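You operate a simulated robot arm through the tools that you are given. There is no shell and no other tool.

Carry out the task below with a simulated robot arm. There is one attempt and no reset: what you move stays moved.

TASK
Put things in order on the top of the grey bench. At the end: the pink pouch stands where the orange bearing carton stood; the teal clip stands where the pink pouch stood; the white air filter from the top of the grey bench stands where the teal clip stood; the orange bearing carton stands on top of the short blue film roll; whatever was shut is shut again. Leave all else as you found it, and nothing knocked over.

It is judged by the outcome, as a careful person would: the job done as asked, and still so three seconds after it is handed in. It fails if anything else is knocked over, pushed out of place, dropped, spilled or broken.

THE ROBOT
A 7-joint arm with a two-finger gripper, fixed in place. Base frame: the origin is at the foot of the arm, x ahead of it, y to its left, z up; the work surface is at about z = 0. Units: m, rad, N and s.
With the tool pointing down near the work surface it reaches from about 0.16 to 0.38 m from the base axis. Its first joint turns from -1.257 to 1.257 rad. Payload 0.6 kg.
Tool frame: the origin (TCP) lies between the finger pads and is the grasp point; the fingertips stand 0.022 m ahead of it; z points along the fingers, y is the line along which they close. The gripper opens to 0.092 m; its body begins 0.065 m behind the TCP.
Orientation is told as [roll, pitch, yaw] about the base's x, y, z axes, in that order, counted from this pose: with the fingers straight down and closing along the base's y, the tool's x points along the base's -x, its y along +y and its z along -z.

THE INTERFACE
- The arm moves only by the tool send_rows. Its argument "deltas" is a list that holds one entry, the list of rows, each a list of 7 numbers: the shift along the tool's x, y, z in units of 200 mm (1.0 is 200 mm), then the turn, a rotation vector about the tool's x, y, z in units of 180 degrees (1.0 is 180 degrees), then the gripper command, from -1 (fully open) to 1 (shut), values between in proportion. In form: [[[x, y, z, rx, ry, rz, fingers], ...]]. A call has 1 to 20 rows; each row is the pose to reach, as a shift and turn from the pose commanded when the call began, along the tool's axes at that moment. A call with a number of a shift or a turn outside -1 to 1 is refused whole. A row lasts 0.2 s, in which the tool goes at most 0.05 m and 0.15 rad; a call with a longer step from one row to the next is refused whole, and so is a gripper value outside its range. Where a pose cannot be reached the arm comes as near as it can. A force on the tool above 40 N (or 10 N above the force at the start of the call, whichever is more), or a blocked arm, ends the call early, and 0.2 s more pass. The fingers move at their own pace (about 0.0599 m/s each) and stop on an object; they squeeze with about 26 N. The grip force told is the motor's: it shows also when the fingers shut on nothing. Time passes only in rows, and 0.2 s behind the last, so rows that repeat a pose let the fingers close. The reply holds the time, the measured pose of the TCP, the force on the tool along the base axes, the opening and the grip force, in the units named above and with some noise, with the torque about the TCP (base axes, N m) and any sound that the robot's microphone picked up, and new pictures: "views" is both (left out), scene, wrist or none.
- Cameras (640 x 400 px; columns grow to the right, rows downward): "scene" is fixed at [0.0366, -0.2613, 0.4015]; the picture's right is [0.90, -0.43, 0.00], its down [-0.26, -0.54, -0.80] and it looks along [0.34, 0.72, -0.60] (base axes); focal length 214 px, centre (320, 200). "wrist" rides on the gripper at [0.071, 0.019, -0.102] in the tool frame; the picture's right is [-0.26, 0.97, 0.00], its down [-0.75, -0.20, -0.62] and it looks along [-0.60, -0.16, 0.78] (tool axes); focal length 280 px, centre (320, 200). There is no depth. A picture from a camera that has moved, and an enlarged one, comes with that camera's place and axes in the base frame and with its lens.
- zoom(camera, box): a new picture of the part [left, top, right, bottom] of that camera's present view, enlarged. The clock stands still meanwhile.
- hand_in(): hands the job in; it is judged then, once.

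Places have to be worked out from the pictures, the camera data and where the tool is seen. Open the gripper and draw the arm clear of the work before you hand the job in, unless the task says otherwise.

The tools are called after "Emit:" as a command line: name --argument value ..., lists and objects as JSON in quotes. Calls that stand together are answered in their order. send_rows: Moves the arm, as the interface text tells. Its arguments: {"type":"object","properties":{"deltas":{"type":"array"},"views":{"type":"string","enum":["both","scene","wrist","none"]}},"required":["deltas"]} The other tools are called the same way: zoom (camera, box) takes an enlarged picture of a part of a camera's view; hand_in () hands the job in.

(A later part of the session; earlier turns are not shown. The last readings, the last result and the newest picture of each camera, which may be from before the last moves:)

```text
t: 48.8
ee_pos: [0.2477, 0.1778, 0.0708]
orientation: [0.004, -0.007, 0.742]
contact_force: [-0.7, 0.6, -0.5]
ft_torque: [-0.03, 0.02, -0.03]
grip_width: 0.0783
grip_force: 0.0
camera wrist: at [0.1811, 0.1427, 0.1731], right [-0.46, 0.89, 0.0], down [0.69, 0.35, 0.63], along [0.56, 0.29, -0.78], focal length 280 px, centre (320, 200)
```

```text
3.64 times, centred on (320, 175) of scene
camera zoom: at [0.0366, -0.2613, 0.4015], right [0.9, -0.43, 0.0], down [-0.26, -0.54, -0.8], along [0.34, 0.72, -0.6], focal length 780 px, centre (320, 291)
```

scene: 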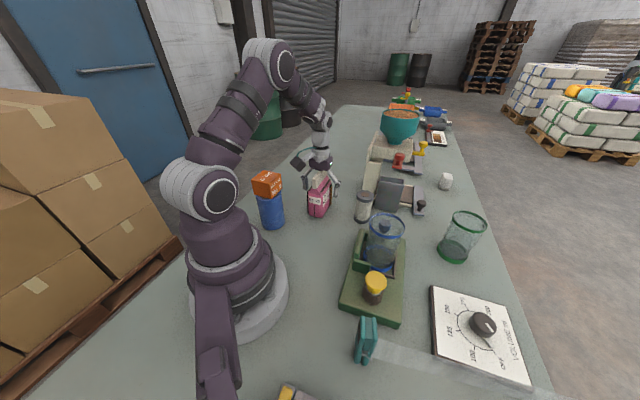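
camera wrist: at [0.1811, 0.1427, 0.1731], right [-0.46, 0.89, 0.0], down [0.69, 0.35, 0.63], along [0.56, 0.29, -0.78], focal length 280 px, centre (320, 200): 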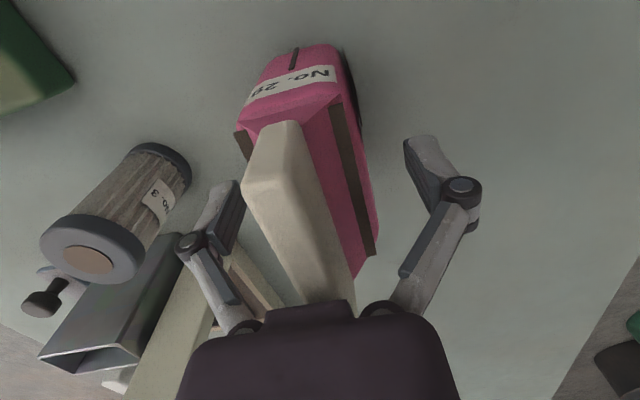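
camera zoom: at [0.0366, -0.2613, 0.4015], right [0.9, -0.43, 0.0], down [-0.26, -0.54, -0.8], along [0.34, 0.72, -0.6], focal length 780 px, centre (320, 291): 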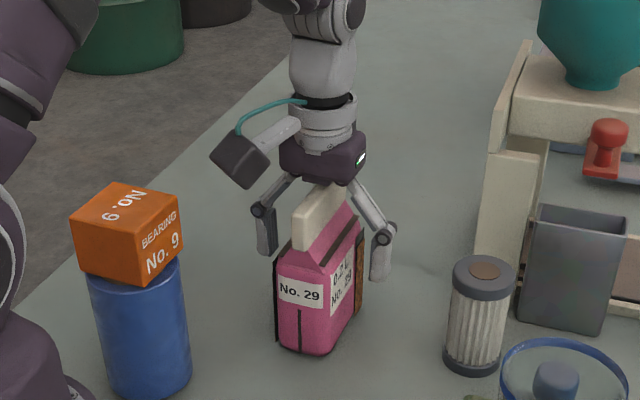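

The pouch stands upright at the carton's old place. I raise straight up away from it.

Emit:
send_rows --deltas '[[[0, 0, -0.05, 0, 0, 0, -0.7], [0, 0, -0.15, 0, 0, 0, -0.7], [0, 0, -0.3, 0, 0, 0, -0.7], [0, 0, -0.5, 0, 0, 0, -0.7], [0, 0, -0.7, 0, 0, 0, -0.7], [0, 0, -0.9, 0, 0, 0, -0.7], [0, 0, -0.9, 0, 0, 0, -0.7]]]'

Emit:
zoom --camera "scene" --box '[250, 140, 350, 240]'

Emit:
zoom --camera "wrist" --box '[220, 0, 420, 220]'

```text
t: 50.4
ee_pos: [0.2458, 0.1761, 0.2512]
orientation: [0.003, -0.008, 0.741]
contact_force: [1.0, 0.2, 0.4]
ft_torque: [0.02, -0.01, -0.03]
grip_width: 0.0779
grip_force: 0.1
camera wrist: at [0.1797, 0.1413, 0.3541], right [-0.46, 0.89, 0.0], down [0.69, 0.35, 0.63], along [0.56, 0.29, -0.78], focal length 280 px, centre (320, 200)
```

scene: 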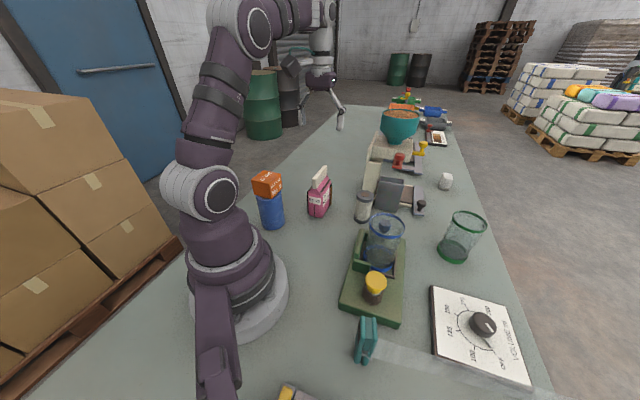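
wrist: 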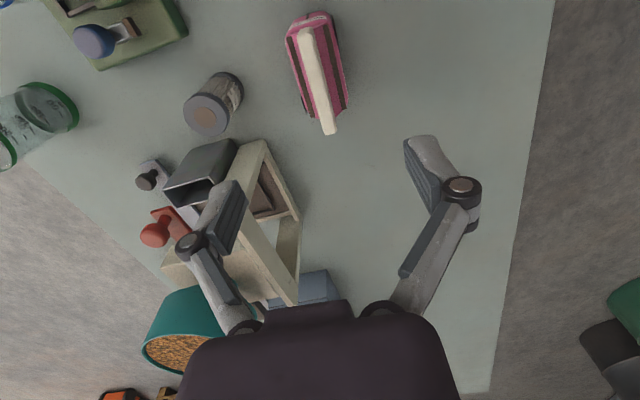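

```text
4.00 times, centred on (300, 190) of scene
camera zoom: at [0.0366, -0.2613, 0.4015], right [0.9, -0.43, 0.0], down [-0.26, -0.54, -0.8], along [0.34, 0.72, -0.6], focal length 858 px, centre (400, 240)
```

zoom: 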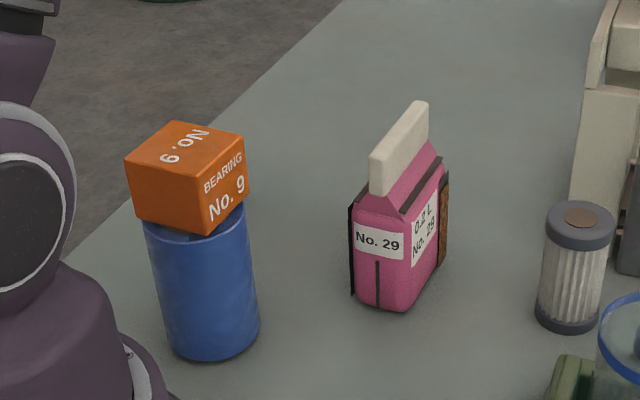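

```text
1.82 times, centred on (320, 110) of wrist
camera zoom: at [0.1797, 0.1413, 0.3541], right [-0.46, 0.89, 0.0], down [0.69, 0.35, 0.63], along [0.56, 0.29, -0.78], focal length 510 px, centre (320, 364)
```

zoom: 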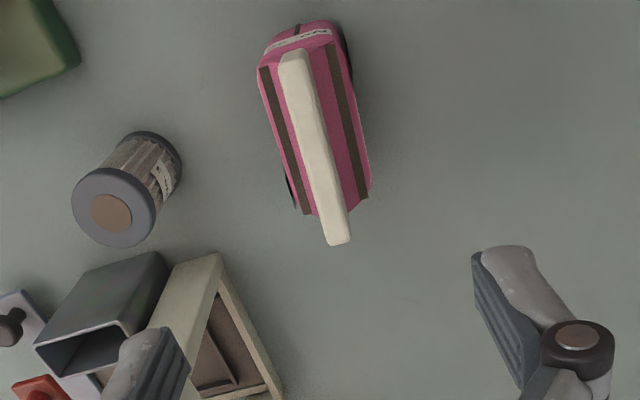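

Pouch and stacked carton both stand well. Now toward the clip: I swing across the middle at z ≈ 0.30, turning the tool back to yaw 0.

Emit:
send_rows --deltas '[[[0.05, -0.03, -0.12, 0, 0, 0.02, -1], [0.15, -0.09, -0.22, 0, 0, 0.06, -1], [0.29, -0.18, -0.25, 0, 0, 0.1, -1], [0.43, -0.275, -0.25, 0, 0, 0.14, -1], [0.57, -0.365, -0.25, 0, 0, 0.18, -1], [0.69, -0.445, -0.25, 0, 0, 0.22, -1], [0.7645, -0.493, -0.25, 0, 0, 0.236, -1], [0.7645, -0.493, -0.25, 0, 0, 0.236, -1]]]' --views "none"

```text
t: 52.1
ee_pos: [0.2006, 0.0011, 0.2995]
orientation: [0.006, -0.004, 0.0]
contact_force: [-0.8, -0.1, 1.5]
ft_torque: [0.0, 0.01, 0.01]
grip_width: 0.0919
grip_force: 0.1
```

At the middle, yaw 0. I continue over the clip, turning to yaw about −29° to line up with its plates, staying at z ≈ 0.25.

Emit:
send_rows --deltas '[[[0.03, -0.12, 0, 0, 0, 0.02, -1], [0.08, -0.28, 0, 0, 0, 0.055, -1], [0.13, -0.45, 0, 0, 0, 0.09, -1], [0.18, -0.61, 0.05, 0, 0, 0.125, -1], [0.22, -0.74, 0.15, 0, 0, 0.155, -1], [0.25, -0.83, 0.25, 0, 0, 0.163, -1], [0.25, -0.83, 0.25, 0, 0, 0.163, -1]]]'

Emit:
zoom --camera "wrist" --box '[250, 20, 390, 180]'

```text
t: 53.8
ee_pos: [0.1483, -0.1663, 0.2473]
orientation: [0.007, -0.002, -0.512]
contact_force: [-0.7, 0.7, -0.1]
ft_torque: [-0.01, -0.01, 0.0]
grip_width: 0.0918
grip_force: 0.1
camera wrist: at [0.0958, -0.1152, 0.3511], right [0.7, 0.71, 0.01], down [0.55, -0.55, 0.62], along [0.45, -0.43, -0.78], focal length 280 px, centre (320, 200)
```

scene: 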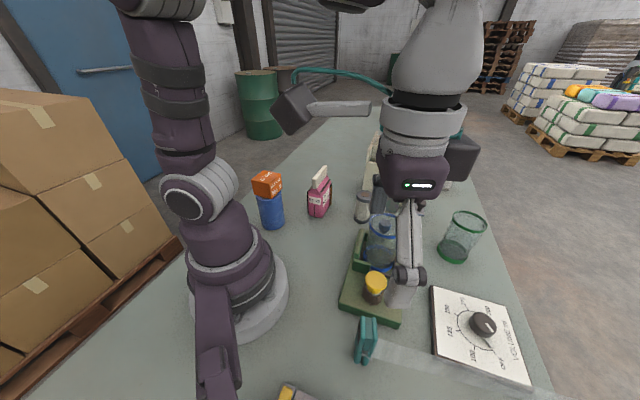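
wrist: 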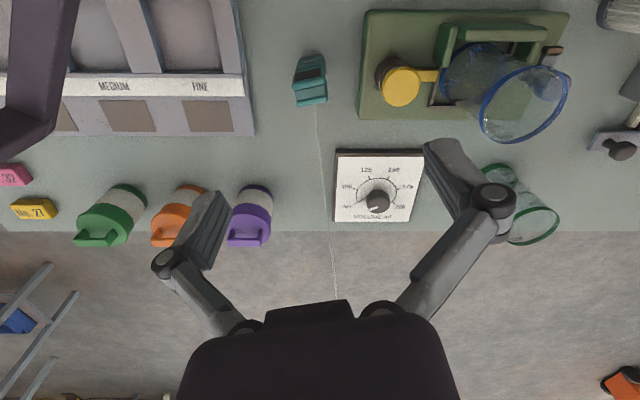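

```text
2.50 times, centred on (320, 100) of wrist
camera zoom: at [0.0958, -0.1152, 0.3511], right [0.7, 0.71, 0.01], down [0.55, -0.55, 0.62], along [0.45, -0.43, -0.78], focal length 701 px, centre (320, 450)
```

zoom: 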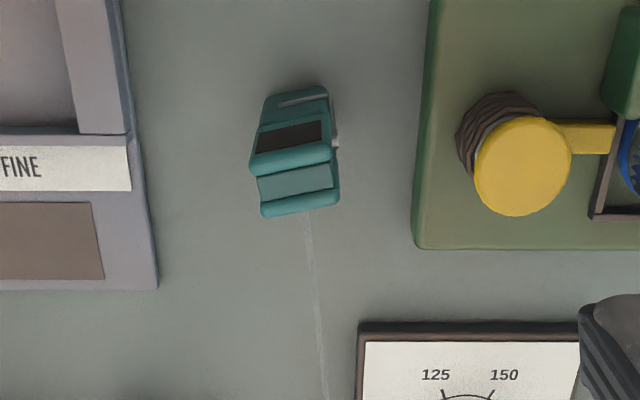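

The clip shows two plates with filler between, and the sheet as a faint line beyond it. I zoom further to fix its geometry.

Emit:
zoom --camera "wrist" --box '[280, 45, 345, 115]'

Emit:
zoom --camera "scene" --box '[345, 305, 395, 375]'

```text
5.71 times, centred on (312, 80) of wrist
camera zoom: at [0.0958, -0.1152, 0.3511], right [0.7, 0.71, 0.01], down [0.55, -0.55, 0.62], along [0.45, -0.43, -0.78], focal length 1602 px, centre (363, 886)
```

zoom: 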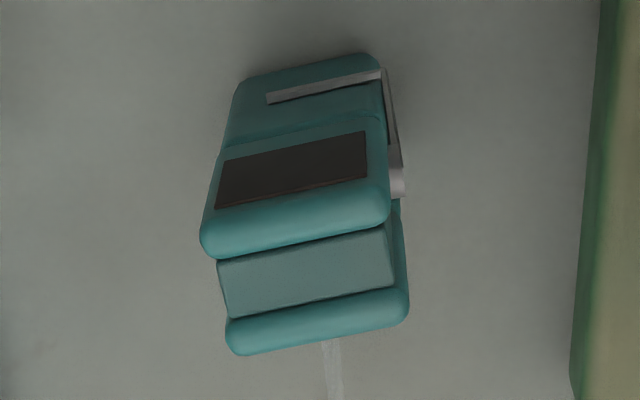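

```text
5.71 times, centred on (370, 340) of scene
camera zoom: at [0.0366, -0.2613, 0.4015], right [0.9, -0.43, 0.0], down [-0.26, -0.54, -0.8], along [0.34, 0.72, -0.6], focal length 1226 px, centre (34, -600)
```

zoom: 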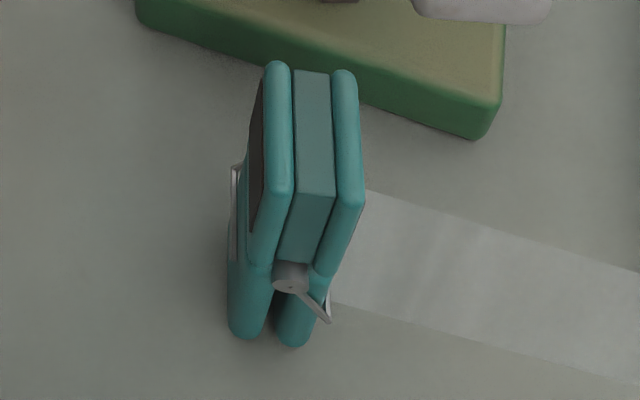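

Clip: centre about (0.147, −0.177), top at z ≈ 0.10, plate width 0.028 running at 55.5°, pivot at z ≈ 0.05. I'll grip it across its width above the pivot; I set yaw to −34.3°, centre over it at z ≈ 0.16, with fingers part‑closed to 0.056.

Emit:
send_rows --deltas '[[[-0.007, -0.017, 0.1, 0.0006, -0.0004, 0.01, -0.217], [-0.014, -0.034, 0.2, 0.0012, -0.0008, 0.02, -0.217], [-0.021, -0.05, 0.3, 0.0019, -0.0011, 0.0277, -0.217], [-0.021, -0.05, 0.4, 0.0019, -0.0011, 0.0277, -0.217], [-0.021, -0.05, 0.425, 0.0019, -0.0011, 0.0277, -0.217], [-0.021, -0.05, 0.425, 0.0019, -0.0011, 0.0277, -0.217]]]'

Emit:
zoom --camera "wrist" --box '[240, 50, 400, 210]'

```text
t: 55.1
ee_pos: [0.1484, -0.176, 0.1633]
orientation: [0.002, -0.003, -0.6]
contact_force: [0.7, 0.0, -0.1]
ft_torque: [-0.03, -0.02, 0.01]
grip_width: 0.056
grip_force: 0.0
camera wrist: at [0.1006, -0.1201, 0.2654], right [0.76, 0.65, 0.0], down [0.5, -0.59, 0.63], along [0.41, -0.48, -0.78], focal length 280 px, centre (320, 200)
```

scene: 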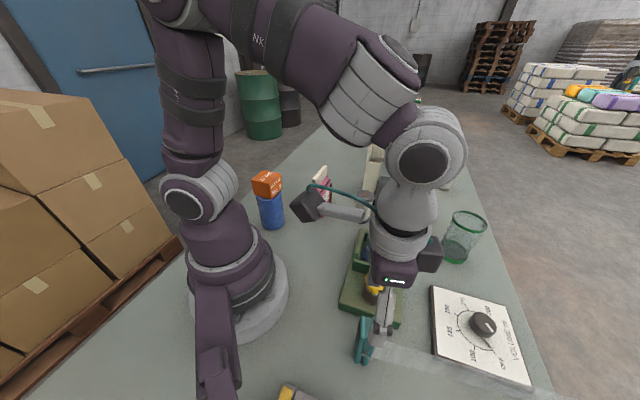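
wrist: 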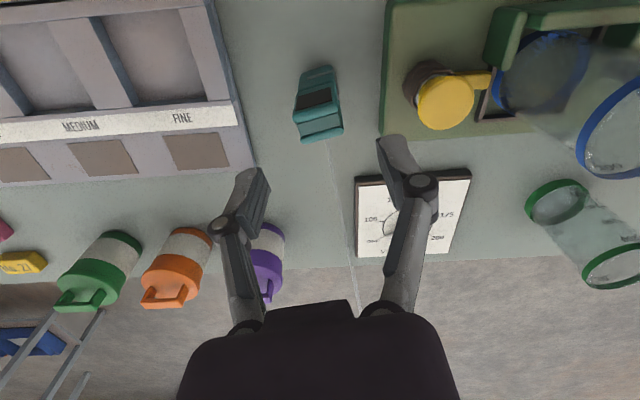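

```text
2.50 times, centred on (320, 130) of wrist
camera zoom: at [0.1006, -0.1201, 0.2654], right [0.76, 0.65, 0.0], down [0.5, -0.59, 0.63], along [0.41, -0.48, -0.78], focal length 701 px, centre (320, 375)
```

zoom: 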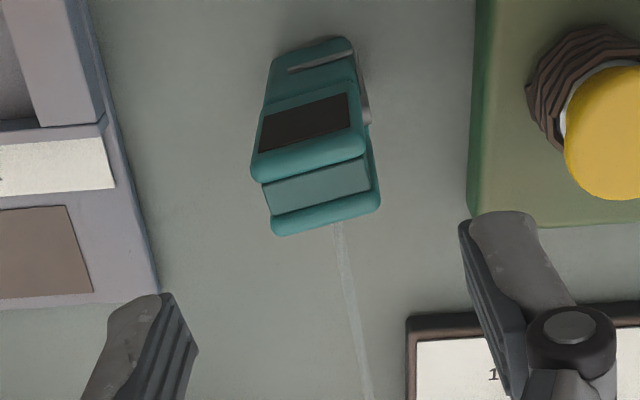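

The clip is centred under the TCP within 1 mm. I trim the yaw by ~1.5° and descend to z ≈ 0.080, tips just above the pivot.

Emit:
send_rows --deltas '[[[0.002, -0.002, 0.08, 0, 0, 0.008, -0.217], [0.004, -0.002, 0.17, 0, 0, 0.008, -0.217], [0.004, -0.002, 0.26, 0, 0, 0.008, -0.217], [0.004, -0.002, 0.34, 0, 0, 0.008, -0.217], [0.004, -0.002, 0.39, 0, 0, 0.008, -0.217], [0.004, -0.002, 0.41, 0, 0, 0.008, -0.217], [0.004, -0.002, 0.41, 0, 0, 0.008, -0.217]]]'

Emit:
zoom --camera "wrist" --box '[220, 80, 420, 280]'

Emit:
zoom --camera "scene" --box '[330, 270, 430, 390]'

```text
t: 56.8
ee_pos: [0.1478, -0.1757, 0.0805]
orientation: [0.002, -0.001, -0.624]
contact_force: [-1.1, 0.5, 0.5]
ft_torque: [0.0, -0.02, 0.02]
grip_width: 0.0561
grip_force: 0.0
camera wrist: at [0.1014, -0.1191, 0.1835], right [0.78, 0.63, 0.0], down [0.49, -0.61, 0.63], along [0.4, -0.49, -0.78], focal length 280 px, centre (320, 200)
```

scene: 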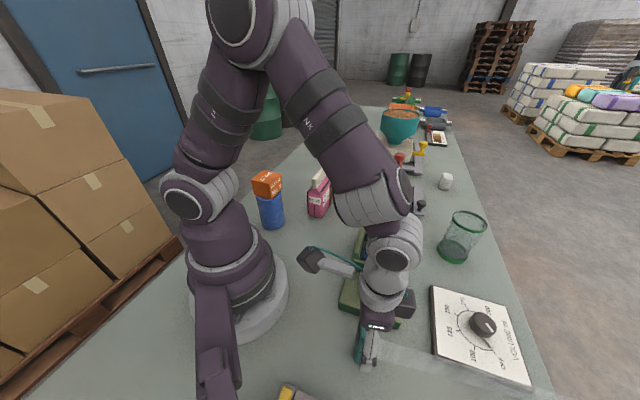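
wrist: 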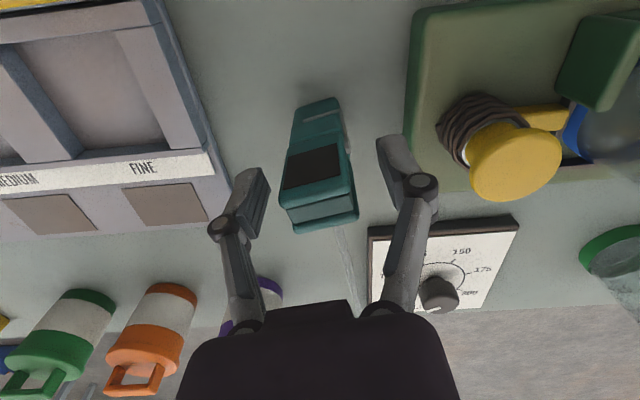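

```text
2.00 times, centred on (320, 180) of wrist
camera zoom: at [0.1014, -0.1191, 0.1835], right [0.78, 0.63, 0.0], down [0.49, -0.61, 0.63], along [0.4, -0.49, -0.78], focal length 561 px, centre (320, 240)
```

zoom: 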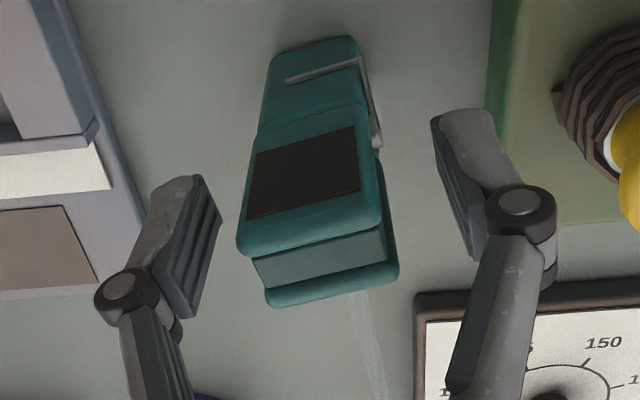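

```text
3.33 times, centred on (380, 330) of scene
camera zoom: at [0.0366, -0.2613, 0.4015], right [0.9, -0.43, 0.0], down [-0.26, -0.54, -0.8], along [0.34, 0.72, -0.6], focal length 715 px, centre (120, -233)
```

zoom: 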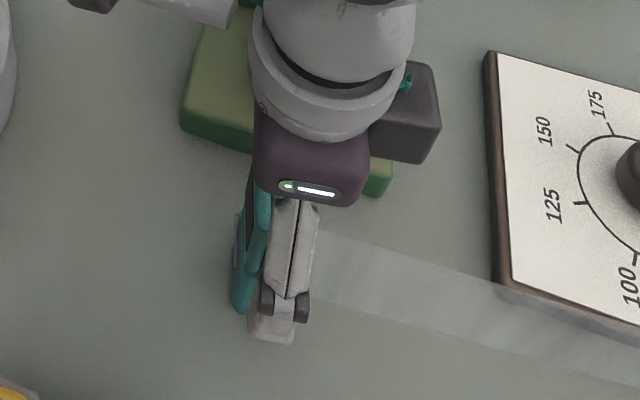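

The clip sits between the fingers and nothing else is touched (force near zero). I close on its width.

Emit:
send_rows --deltas '[[[0, 0, 0, 0, 0, 0, 0.1], [0, 0, 0, 0, 0, 0, 0.3], [0, 0, 0, 0, 0, 0, 0.6], [0, 0, 0, 0, 0, 0, 1], [0, 0, 0, 0, 0, 0, 1], [0, 0, 0, 0, 0, 0, 1]]]'

Emit:
zoom --camera "wrist" --box '[220, 80, 420, 280]'

```text
t: 58.1
ee_pos: [0.1483, -0.1768, 0.0808]
orientation: [0.001, -0.004, -0.624]
contact_force: [0.8, 0.7, 1.0]
ft_torque: [-0.01, -0.01, 0.02]
grip_width: 0.0291
grip_force: 25.6
camera wrist: at [0.1014, -0.1192, 0.1837], right [0.78, 0.63, 0.0], down [0.49, -0.61, 0.63], along [0.4, -0.49, -0.78], focal length 280 px, centre (320, 200)
```

scene: 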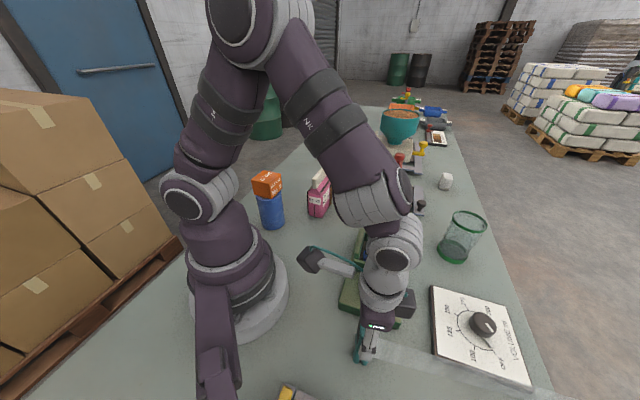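
wrist: 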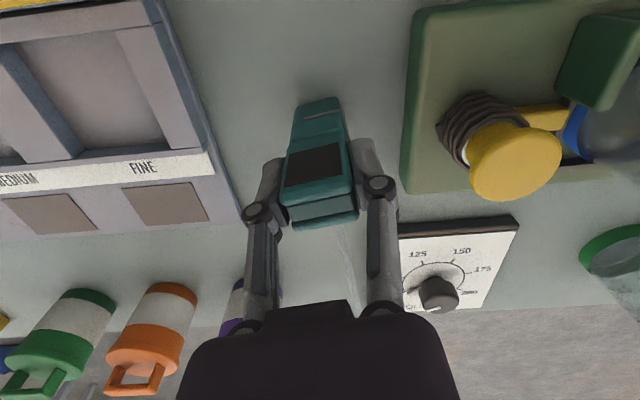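

```text
2.00 times, centred on (320, 180) of wrist
camera zoom: at [0.1014, -0.1192, 0.1837], right [0.78, 0.63, 0.0], down [0.49, -0.61, 0.63], along [0.4, -0.49, -0.78], focal length 561 px, centre (320, 240)
```

zoom: 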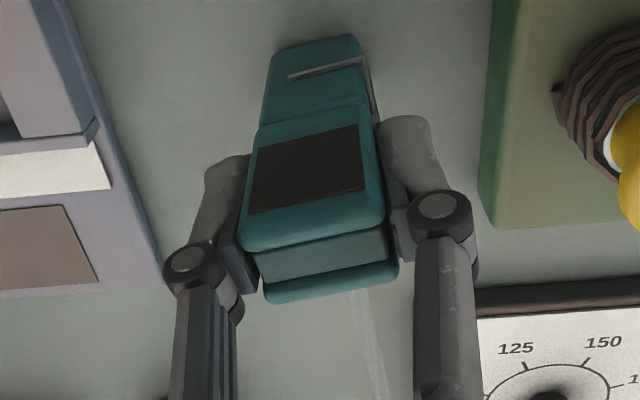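

Gripped (0.029 wide). I lift slowly and watch whether the faint sheet follows or stays.

Emit:
send_rows --deltas '[[[0, 0, -0.01, 0, 0, 0, 1], [0, 0, -0.02, 0, 0, 0, 1], [0, 0, -0.035, 0, 0, 0, 1], [0, 0, -0.05, 0, 0, 0, 1], [0, 0, -0.07, 0, 0, 0, 1], [0, 0, -0.09, 0, 0, 0, 1], [0, 0, -0.1, 0, 0, 0, 1], [0, 0, -0.1, 0, 0, 0, 1]]]'

Emit:
zoom --camera "scene" --box '[330, 270, 450, 400]'

Emit:
zoom --camera "wrist" --box '[220, 80, 420, 300]'

```text
t: 60.0
ee_pos: [0.1487, -0.1768, 0.1008]
orientation: [0.002, -0.002, -0.626]
contact_force: [0.1, -0.5, -1.0]
ft_torque: [0.01, -0.02, 0.01]
grip_width: 0.0291
grip_force: 26.4
camera wrist: at [0.1012, -0.1193, 0.2035], right [0.78, 0.63, 0.0], down [0.49, -0.61, 0.63], along [0.4, -0.49, -0.78], focal length 280 px, centre (320, 200)
```

scene: 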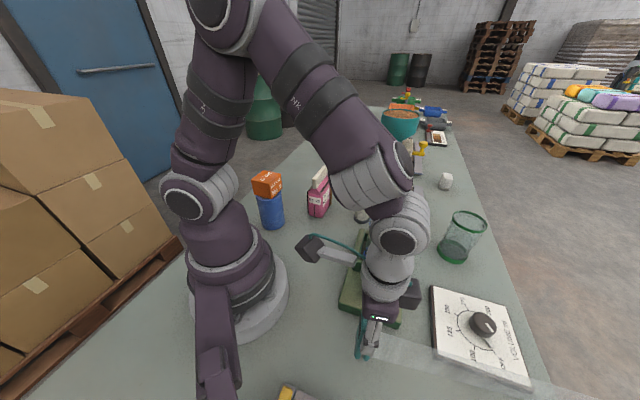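
wrist: 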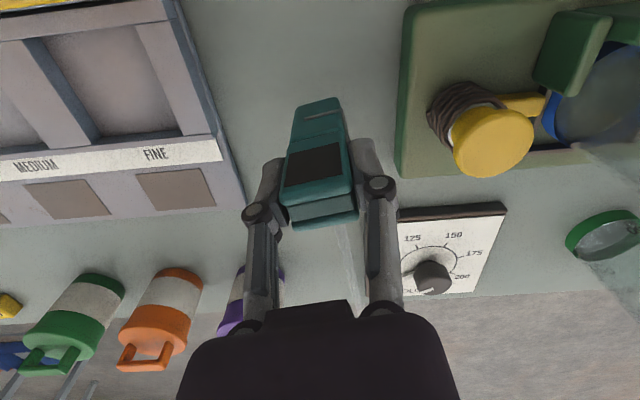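

```text
3.08 times, centred on (390, 335) of scene
camera zoom: at [0.0366, -0.2613, 0.4015], right [0.9, -0.43, 0.0], down [-0.26, -0.54, -0.8], along [0.34, 0.72, -0.6], focal length 660 px, centre (105, -215)
```

zoom: 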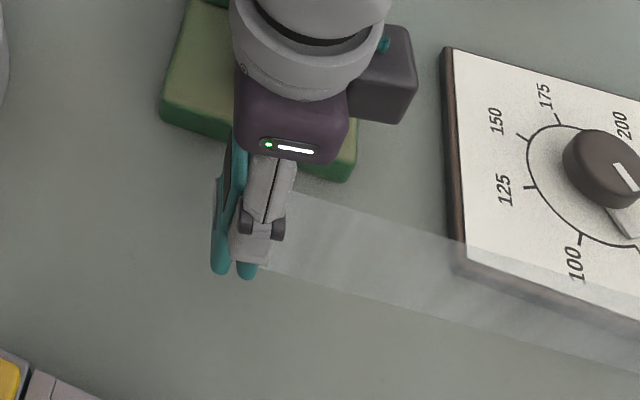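

```text
1.82 times, centred on (320, 190) of wrist
camera zoom: at [0.1012, -0.1193, 0.2035], right [0.78, 0.63, 0.0], down [0.49, -0.61, 0.63], along [0.4, -0.49, -0.78], focal length 510 px, centre (320, 218)
```

zoom: 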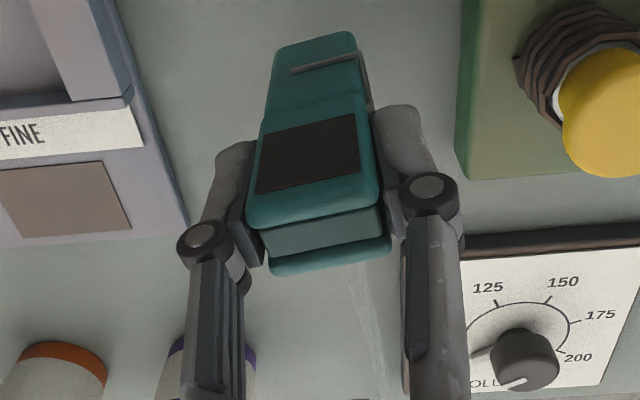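

The faint sheet moves together with the clip and adds no measurable weight or torque, so it seems just a visual appendage, pointing along the tool's −x. To be safe I treat it as real: carry high and keep it pointing off things. I lift to z ≈ 0.30.

Emit:
send_rows --deltas '[[[0, 0, -0.04, 0, 0, 0, 1], [0, 0, -0.12, 0, 0, 0, 1], [0, 0, -0.24, 0, 0, 0, 1], [0, 0, -0.37, 0, 0, 0, 1], [0, 0, -0.5, 0, 0, 0, 1], [0, 0, -0.63, 0, 0, 0, 1], [0, 0, -0.76, 0, 0, 0, 1], [0, 0, -0.88, 0, 0, 0, 1], [0, 0, -0.97, 0, 0, 0, 1], [0, 0, -1.0, 0, 0, 0, 1], [0, 0, -1.0, 0, 0, 0, 1]]]'

```text
t: 62.4
ee_pos: [0.1475, -0.1768, 0.3012]
orientation: [0.001, -0.004, -0.625]
contact_force: [0.5, -0.3, 0.6]
ft_torque: [-0.02, -0.03, 0.0]
grip_width: 0.029
grip_force: 26.3
camera wrist: at [0.1005, -0.1191, 0.4033], right [0.78, 0.63, 0.0], down [0.49, -0.61, 0.63], along [0.4, -0.49, -0.78], focal length 280 px, centre (320, 200)
```

scene: 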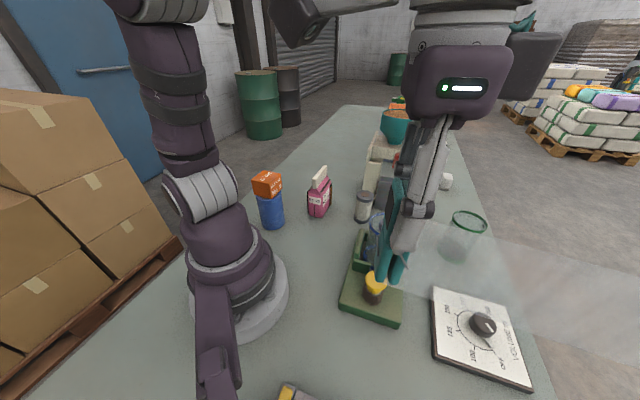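
wrist: 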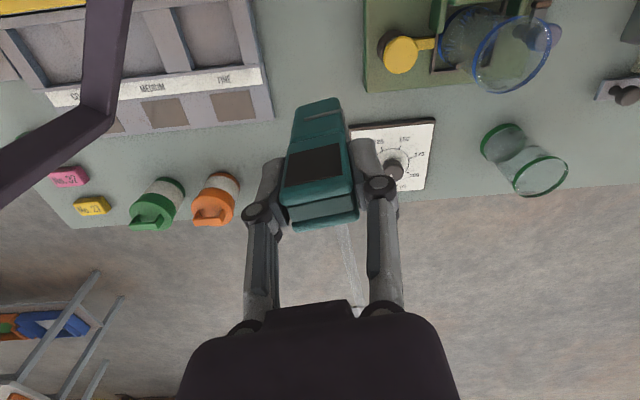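

The sheet simply rides with the clip. I carry the clip across the middle at z ≈ 0.30, turning yaw toward 0.

Emit:
send_rows --deltas '[[[0.01, 0.03, 0, 0, 0, -0.007, 1], [0.035, 0.1, 0, 0, 0, -0.023, 1], [0.075, 0.21, 0, 0, 0, -0.048, 1], [0.115, 0.33, 0, 0, 0, -0.075, 1], [0.155, 0.45, 0, 0, 0, -0.103, 1], [0.195, 0.57, 0, 0, 0, -0.13, 1], [0.235, 0.68, 0, 0, 0, -0.155, 1], [0.27, 0.78, 0, 0, 0, -0.178, 1], [0.295, 0.845, 0, 0, 0, -0.193, 1], [0.305, 0.871, 0, 0, 0, -0.199, 1], [0.305, 0.871, 0, 0, 0, -0.199, 1]]]'

```text
t: 64.8
ee_pos: [0.202, 0.0008, 0.301]
orientation: [-0.001, -0.004, 0.0]
contact_force: [0.2, -0.2, 0.0]
ft_torque: [0.0, -0.02, 0.03]
grip_width: 0.0288
grip_force: 25.7
camera wrist: at [0.1291, 0.02, 0.4034], right [0.26, 0.97, 0.0], down [0.75, -0.2, 0.63], along [0.61, -0.16, -0.78], focal length 280 px, centre (320, 200)
```

scene: 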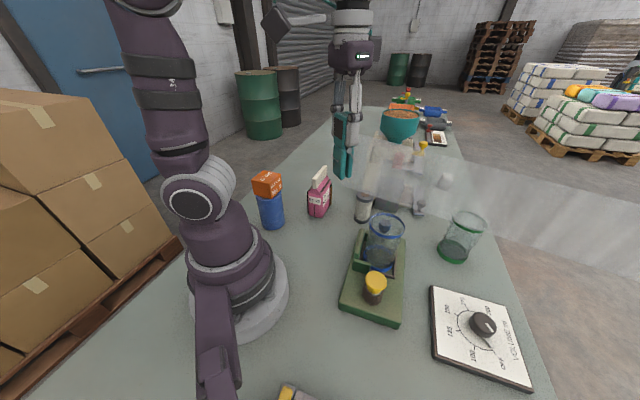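
wrist: 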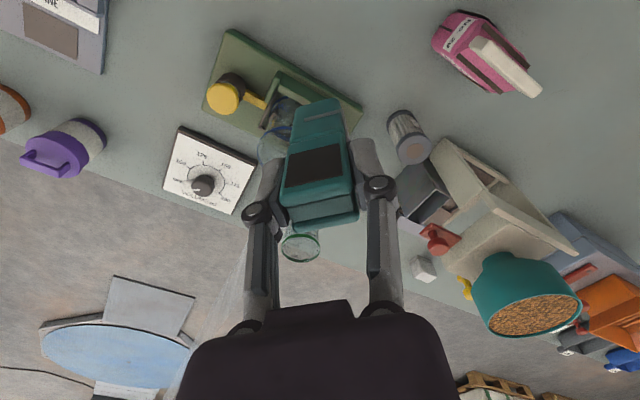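

The sheet keeps the same world direction whatever the clip's turn, and exerts no force — only a light effect. I carry on toward the pouch's old place, first to about (0.19, 0.19) at z = 0.30.

Emit:
send_rows --deltas '[[[0.003, 0.04, 0, 0, 0, -0.01, 1], [0.01, 0.13, 0, 0, 0, -0.03, 1], [0.018, 0.25, 0, 0, 0, -0.055, 1], [0.026, 0.38, 0, 0, 0, -0.08, 1], [0.034, 0.51, 0, 0, 0, -0.11, 1], [0.042, 0.64, 0, 0, 0, -0.14, 1], [0.05, 0.76, 0, 0, 0, -0.165, 1], [0.056, 0.86, 0, 0, 0, -0.185, 1], [0.06, 0.925, 0, 0, 0, -0.198, 1], [0.06, 0.945, 0, 0, 0, -0.2, 1], [0.06, 0.945, 0, 0, 0, -0.2, 1]]]' --views "scene"

```text
t: 67.2
ee_pos: [0.1888, 0.1902, 0.3003]
orientation: [-0.002, -0.001, 0.628]
contact_force: [-0.2, -0.3, -0.4]
ft_torque: [0.0, 0.01, -0.03]
grip_width: 0.029
grip_force: 25.8
```

scene: 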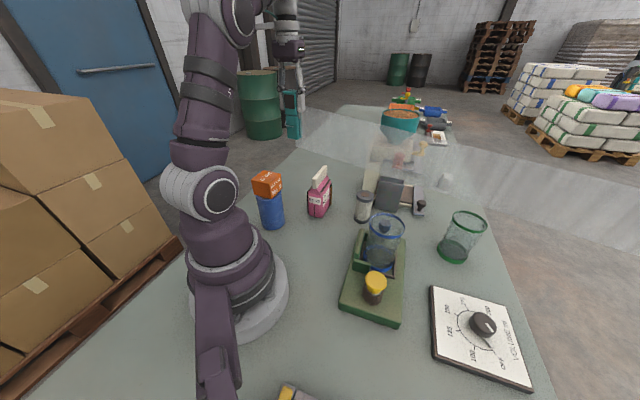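

Clear so far. I go outward and down together to about (0.186, 0.305, 0.17), turning to yaw about 60°.

Emit:
send_rows --deltas '[[[-0.02, 0.03, 0.04, 0, 0, -0.008, 1], [-0.06, 0.087, 0.12, 0, 0, -0.025, 1], [-0.11, 0.16, 0.22, 0, 0, -0.045, 1], [-0.16, 0.233, 0.32, 0, 0, -0.066, 1], [-0.21, 0.305, 0.42, 0, 0, -0.087, 1], [-0.26, 0.378, 0.52, 0, 0, -0.108, 1], [-0.3, 0.436, 0.6, 0, 0, -0.124, 1], [-0.326, 0.474, 0.65, 0, 0, -0.134, 1], [-0.326, 0.474, 0.65, 0, 0, -0.134, 1]]]'

```text
t: 69.2
ee_pos: [0.1855, 0.3058, 0.1712]
orientation: [-0.003, -0.002, 1.052]
contact_force: [0.2, 0.1, -0.2]
ft_torque: [-0.02, 0.01, -0.02]
grip_width: 0.0291
grip_force: 25.7
camera wrist: at [0.1333, 0.2533, 0.2735], right [-0.71, 0.71, 0.0], down [0.55, 0.55, 0.63], along [0.44, 0.44, -0.78], focal length 280 px, centre (320, 200)
```

scene: 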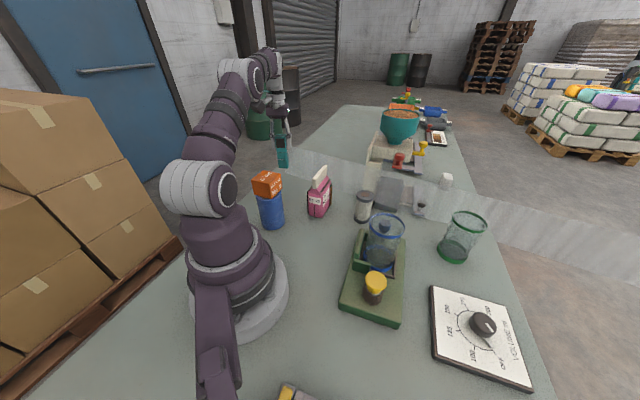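
wrist: 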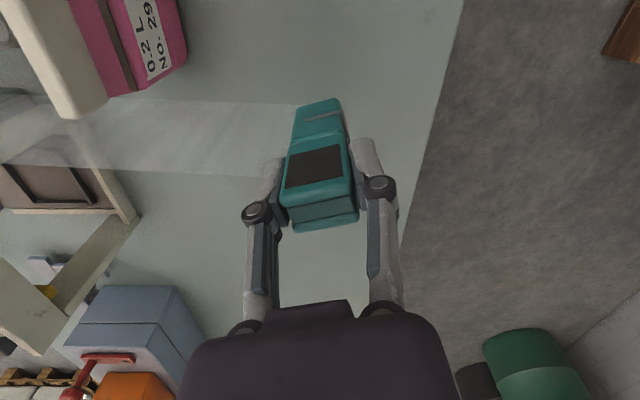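

The clip is near the target; I move out to (0.194, 0.321) while lowering to about z = 0.088 (base ≈ 7 mm above the bench).

Emit:
send_rows --deltas '[[[-0.01, 0, 0.06, 0, 0, 0, 1], [-0.03, 0, 0.13, 0, 0, 0, 1], [-0.055, 0, 0.2, 0, 0, 0, 1], [-0.075, 0, 0.27, 0, 0, 0, 1], [-0.087, 0, 0.33, 0, 0, 0, 1], [-0.087, 0, 0.38, 0, 0, 0, 1], [-0.087, 0, 0.41, 0, 0, 0, 1], [-0.087, 0, 0.416, 0, 0, 0, 1], [-0.087, 0, 0.416, 0, 0, 0, 1]]]'

Emit:
zoom --camera "scene" --box '[250, 110, 350, 220]'

```text
t: 71.2
ee_pos: [0.1947, 0.3198, 0.0885]
orientation: [-0.002, -0.002, 1.048]
contact_force: [0.3, 1.1, -0.3]
ft_torque: [0.04, 0.0, 0.0]
grip_width: 0.029
grip_force: 25.8
camera wrist: at [0.1419, 0.2684, 0.1906], right [-0.71, 0.71, 0.0], down [0.55, 0.55, 0.63], along [0.45, 0.44, -0.78], focal length 280 px, centre (320, 200)
```

scene: 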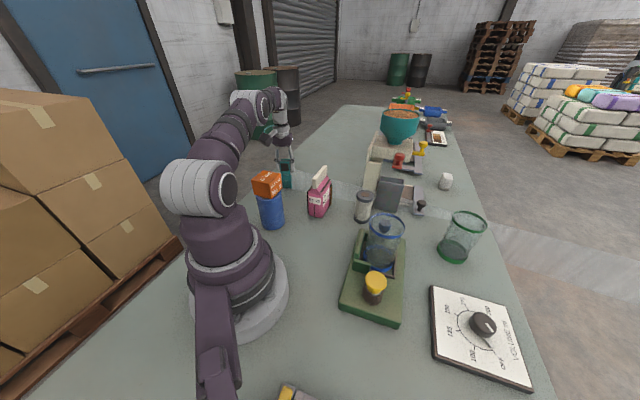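
wrist: 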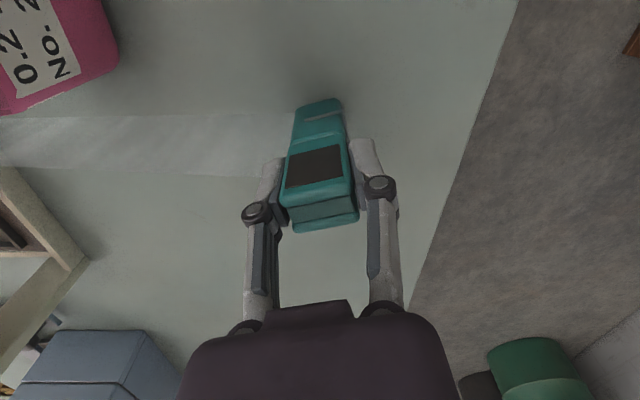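

```text
3.64 times, centred on (300, 165) of scene
camera zoom: at [0.0366, -0.2612, 0.4015], right [0.9, -0.43, 0.0], down [-0.26, -0.54, -0.8], along [0.34, 0.72, -0.6], focal length 780 px, centre (393, 327)
```

zoom: 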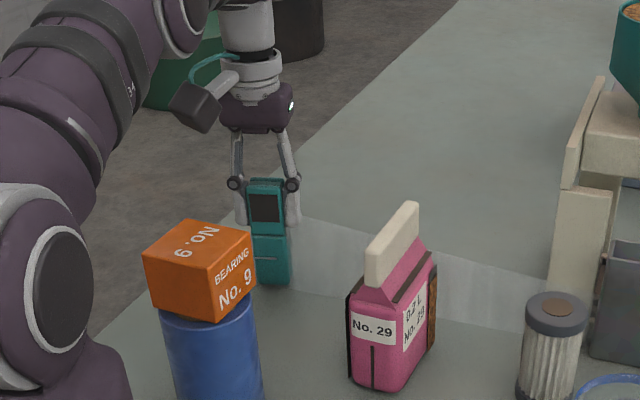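

Nearly down. I lower the last millimetres in small steps to feel the bench.

Emit:
send_rows --deltas '[[[0, 0, 0.01, 0, 0, 0, 1], [0, 0, 0.02, 0, 0, 0, 1], [0, 0, 0.028, 0, 0, 0, 1], [0, 0, 0.033, 0, 0, 0, 1], [0, 0, 0.033, 0, 0, 0, 1]]]' --views "none"

```text
t: 72.3
ee_pos: [0.193, 0.3207, 0.0804]
orientation: [-0.002, -0.002, 1.05]
contact_force: [0.6, 0.5, -0.6]
ft_torque: [-0.01, -0.01, -0.02]
grip_width: 0.0289
grip_force: 26.4
```

Emit:
send_rows --deltas '[[[0, 0, 0.003, 0, 0, 0, 1], [0, 0, 0.006, 0, 0, 0, 1], [0, 0, 0.006, 0, 0, 0, 1]]]' --views "none"

```text
t: 73.2
ee_pos: [0.1939, 0.3208, 0.0809]
orientation: [-0.004, -0.004, 1.05]
contact_force: [-0.4, -3.8, 19.0]
ft_torque: [-0.11, 0.01, 0.01]
grip_width: 0.0291
grip_force: 25.7
```

Contact felt (19 N). I ease off 0.8 mm and open gently so the slim clip stays upright.

Emit:
send_rows --deltas '[[[0, 0, -0.004, 0, 0, 0, 1], [0, 0, -0.004, 0, 0, 0, 1], [0, 0, -0.004, 0, 0, 0, 0.35], [0, 0, -0.004, 0, 0, 0, 0.25], [0, 0, -0.004, 0, 0, 0, 0.1], [0, 0, -0.004, 0, 0, 0, -0.15], [0, 0, -0.004, 0, 0, 0, -0.4], [0, 0, -0.004, 0, 0, 0, -0.4]]]'

Emit:
zoom --camera "scene" --box '[250, 110, 350, 220]'

```text
t: 75.0
ee_pos: [0.1938, 0.3194, 0.0806]
orientation: [-0.003, -0.002, 1.048]
contact_force: [0.3, -0.3, -0.4]
ft_torque: [0.01, 0.0, 0.0]
grip_width: 0.0641
grip_force: 0.0
camera wrist: at [0.1417, 0.268, 0.1834], right [-0.71, 0.71, 0.0], down [0.55, 0.55, 0.63], along [0.45, 0.44, -0.78], focal length 280 px, centre (320, 200)
```

scene: 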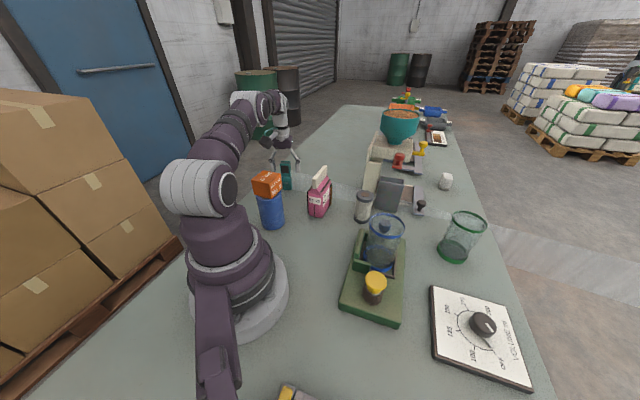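
wrist: 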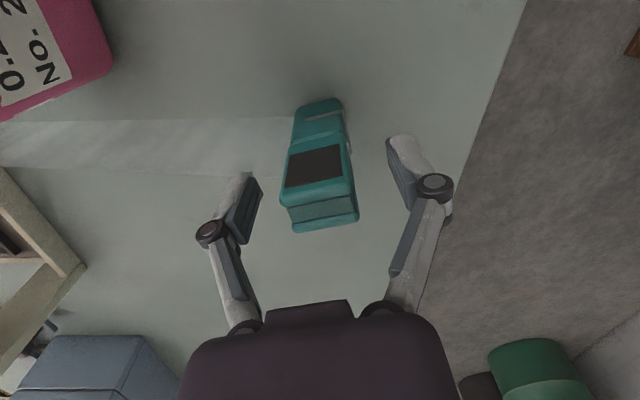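

```text
3.64 times, centred on (300, 165) of scene
camera zoom: at [0.0366, -0.2613, 0.4015], right [0.9, -0.43, 0.0], down [-0.26, -0.54, -0.8], along [0.34, 0.72, -0.6], focal length 780 px, centre (393, 327)
```

zoom: 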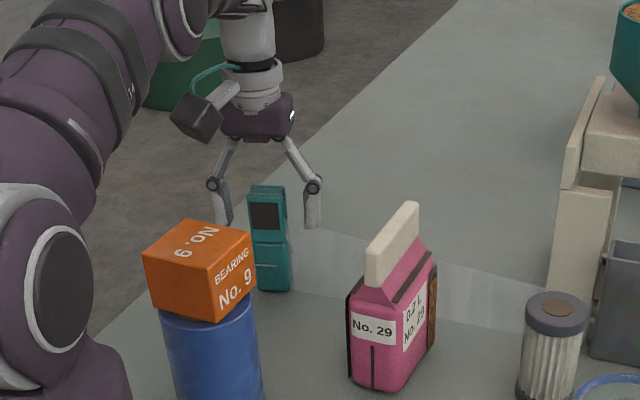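

The clip stands upright at the pouch's old place. I raise straight up to z ≈ 0.145, then draw back inward and up.

Emit:
send_rows --deltas '[[[0, 0, -0.03, 0, 0, 0, -0.4], [0, 0, -0.09, 0, 0, 0, -0.4], [0, 0, -0.17, 0, 0, 0, -0.4], [0, 0, -0.25, 0, 0, 0, -0.4], [0, 0, -0.31, 0, 0, 0, -0.4], [0.06, 0, -0.4, 0, 0, 0, -0.4], [0.15, 0, -0.52, 0, 0, 0, -0.4], [0.26, 0, -0.66, 0, 0, 0, -0.4], [0.38, 0, -0.8, 0, 0, 0, -0.4], [0.48, 0, -0.92, 0, 0, 0, -0.4], [0.52, 0, -1.0, 0, 0, 0, -0.4], [0.52, 0, -1.0, 0, 0, 0, -0.4]]]'

Emit:
zoom --camera "scene" --box '[240, 130, 340, 240]'

```text
t: 77.5
ee_pos: [0.1401, 0.2292, 0.2796]
orientation: [-0.005, -0.002, 1.05]
contact_force: [1.2, 0.6, 0.1]
ft_torque: [0.02, 0.06, 0.0]
grip_width: 0.0645
grip_force: 0.0
camera wrist: at [0.0889, 0.1776, 0.3828], right [-0.71, 0.71, 0.0], down [0.55, 0.55, 0.63], along [0.45, 0.44, -0.78], focal length 280 px, centre (320, 200)
```

scene: 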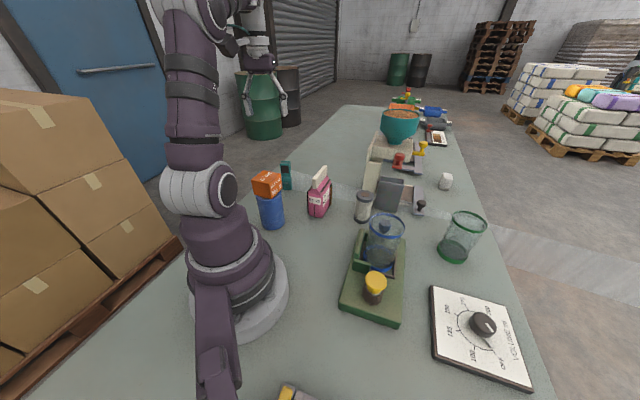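
wrist: 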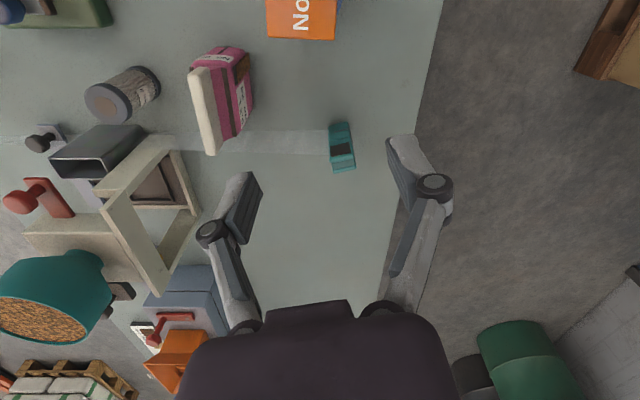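

```text
3.64 times, centred on (290, 185) of scene
camera zoom: at [0.0366, -0.2613, 0.4015], right [0.9, -0.43, 0.0], down [-0.26, -0.54, -0.8], along [0.34, 0.72, -0.6], focal length 780 px, centre (429, 254)
```

zoom: 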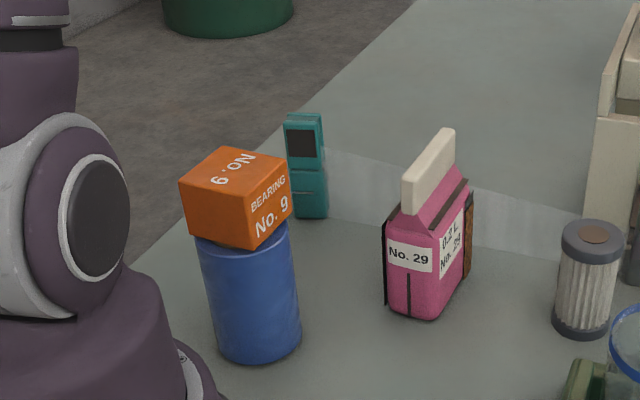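

Carton, pouch and clip are all in place. Last is the filter: I swing to about (0.25, 0.08) at z ≈ 0.27 with yaw 0 to look at its surroundings.

Emit:
send_rows --deltas '[[[0.04, -0.09, 0.01, 0, 0, 0.035, -0.4], [0.08, -0.18, 0.02, 0, 0, 0.075, -0.4], [0.12, -0.27, 0.03, 0, 0, 0.115, -0.4], [0.17, -0.38, 0.04, 0, 0, 0.155, -0.4], [0.22, -0.49, 0.05, 0, 0, 0.195, -0.4], [0.26, -0.59, 0.05, 0, 0, 0.235, -0.4], [0.3, -0.68, 0.05, 0, 0, 0.275, -0.4], [0.34, -0.77, 0.05, 0, 0, 0.315, -0.4], [0.374, -0.847, 0.05, 0, 0, 0.334, -0.4], [0.374, -0.847, 0.05, 0, 0, 0.334, -0.4]]]'

Emit:
zoom --camera "wrist" --box '[220, 0, 460, 240]'

```text
t: 79.8
ee_pos: [0.2512, 0.0805, 0.2712]
orientation: [-0.001, -0.002, -0.001]
contact_force: [0.6, 0.0, 0.7]
ft_torque: [-0.01, -0.03, 0.0]
grip_width: 0.0644
grip_force: 0.1
camera wrist: at [0.1803, 0.0998, 0.3732], right [0.26, 0.96, 0.0], down [0.75, -0.21, 0.63], along [0.61, -0.16, -0.78], focal length 280 px, centre (320, 200)
```

scene: 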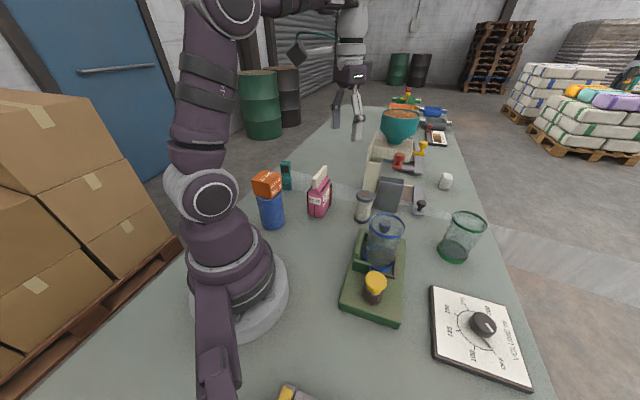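
wrist: 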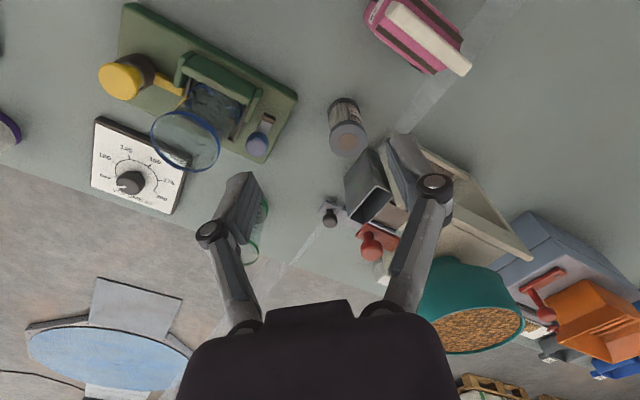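

```text
1.67 times, centred on (340, 120) of wrist
camera zoom: at [0.1803, 0.0998, 0.3732], right [0.26, 0.96, 0.0], down [0.75, -0.21, 0.63], along [0.61, -0.16, -0.78], focal length 467 px, centre (287, 333)
```

zoom: 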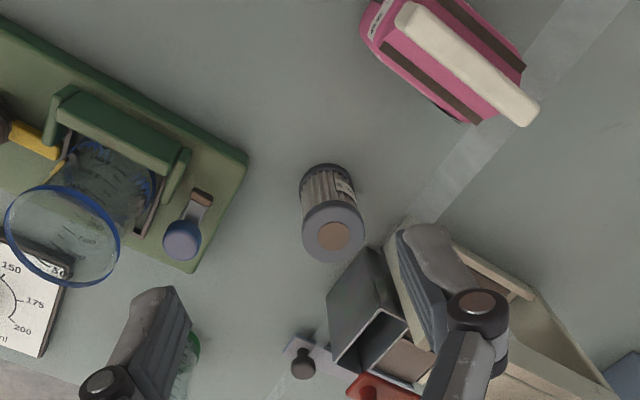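

The filter stands at about (0.334, 0.094); the mill's post (0.372, 0.14–0.157) and grey bin are close behind. Yaw 0 keeps fingers and wrist parts clear of them. I move over the filter at z ≈ 0.19.

Emit:
send_rows --deltas '[[[-0.03, 0.005, 0.06, 0, 0, 0, -0.4], [-0.09, 0.015, 0.14, 0, 0, 0, -0.4], [-0.17, 0.027, 0.22, 0, 0, 0, -0.4], [-0.25, 0.04, 0.3, 0, 0, 0, -0.4], [-0.33, 0.052, 0.36, 0, 0, 0, -0.4], [-0.39, 0.06, 0.4, 0, 0, 0, -0.4], [-0.415, 0.065, 0.4, 0, 0, 0, -0.4], [-0.415, 0.065, 0.4, 0, 0, 0, -0.4]]]'

Emit:
zoom --camera "wrist" --box '[230, 20, 410, 200]'

Emit:
zoom --camera "scene" --box '[310, 90, 450, 240]'

```text
t: 81.5
ee_pos: [0.3352, 0.0941, 0.1916]
orientation: [0.001, -0.003, -0.001]
contact_force: [0.2, 0.6, -0.5]
ft_torque: [-0.02, 0.0, 0.01]
grip_width: 0.0644
grip_force: 0.1
camera wrist: at [0.2632, 0.1129, 0.294], right [0.26, 0.97, 0.0], down [0.75, -0.2, 0.63], along [0.61, -0.16, -0.78], focal length 280 px, centre (320, 200)
```

scene: 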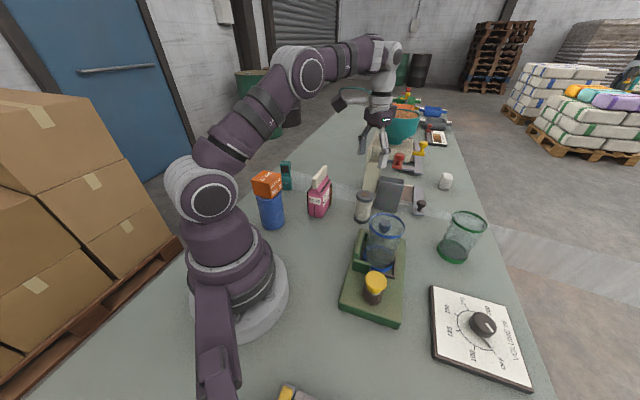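
wrist: 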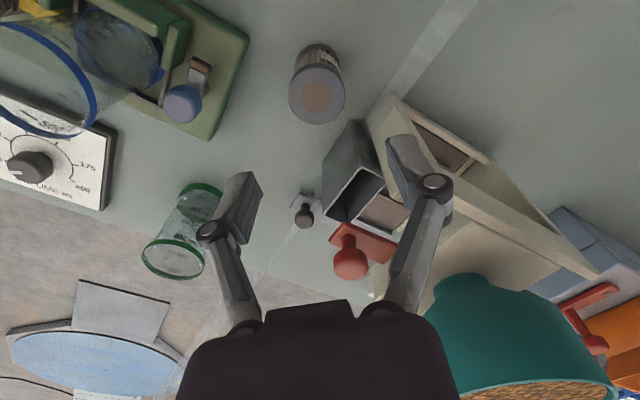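

```text
2.22 times, centred on (320, 110) of wrist
camera zoom: at [0.2632, 0.1129, 0.294], right [0.26, 0.97, 0.0], down [0.75, -0.2, 0.63], along [0.61, -0.16, -0.78], focal length 623 px, centre (320, 400)
```

zoom: 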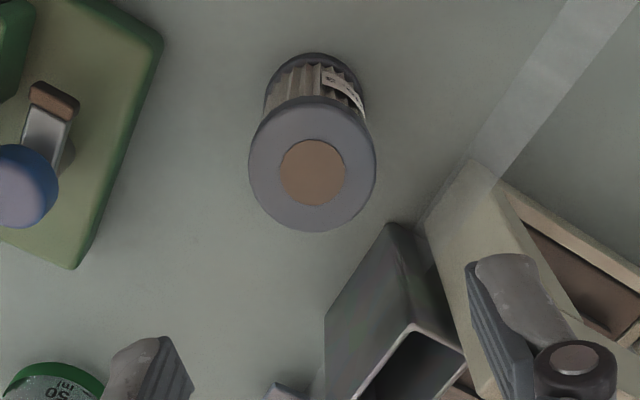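

```text
2.67 times, centred on (380, 165) of scene
camera zoom: at [0.0366, -0.2612, 0.4015], right [0.9, -0.43, 0.0], down [-0.26, -0.54, -0.8], along [0.34, 0.72, -0.6], focal length 572 px, centre (160, 293)
```

zoom: 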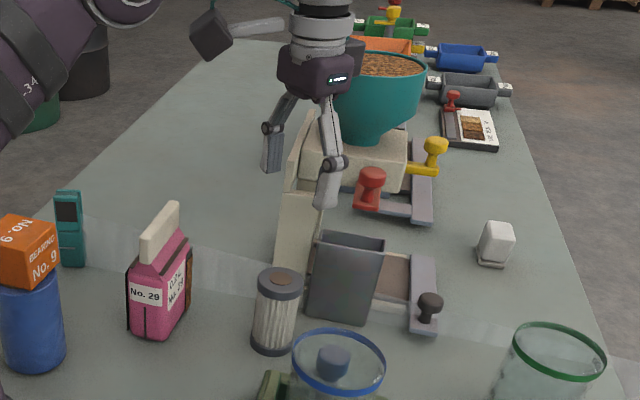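

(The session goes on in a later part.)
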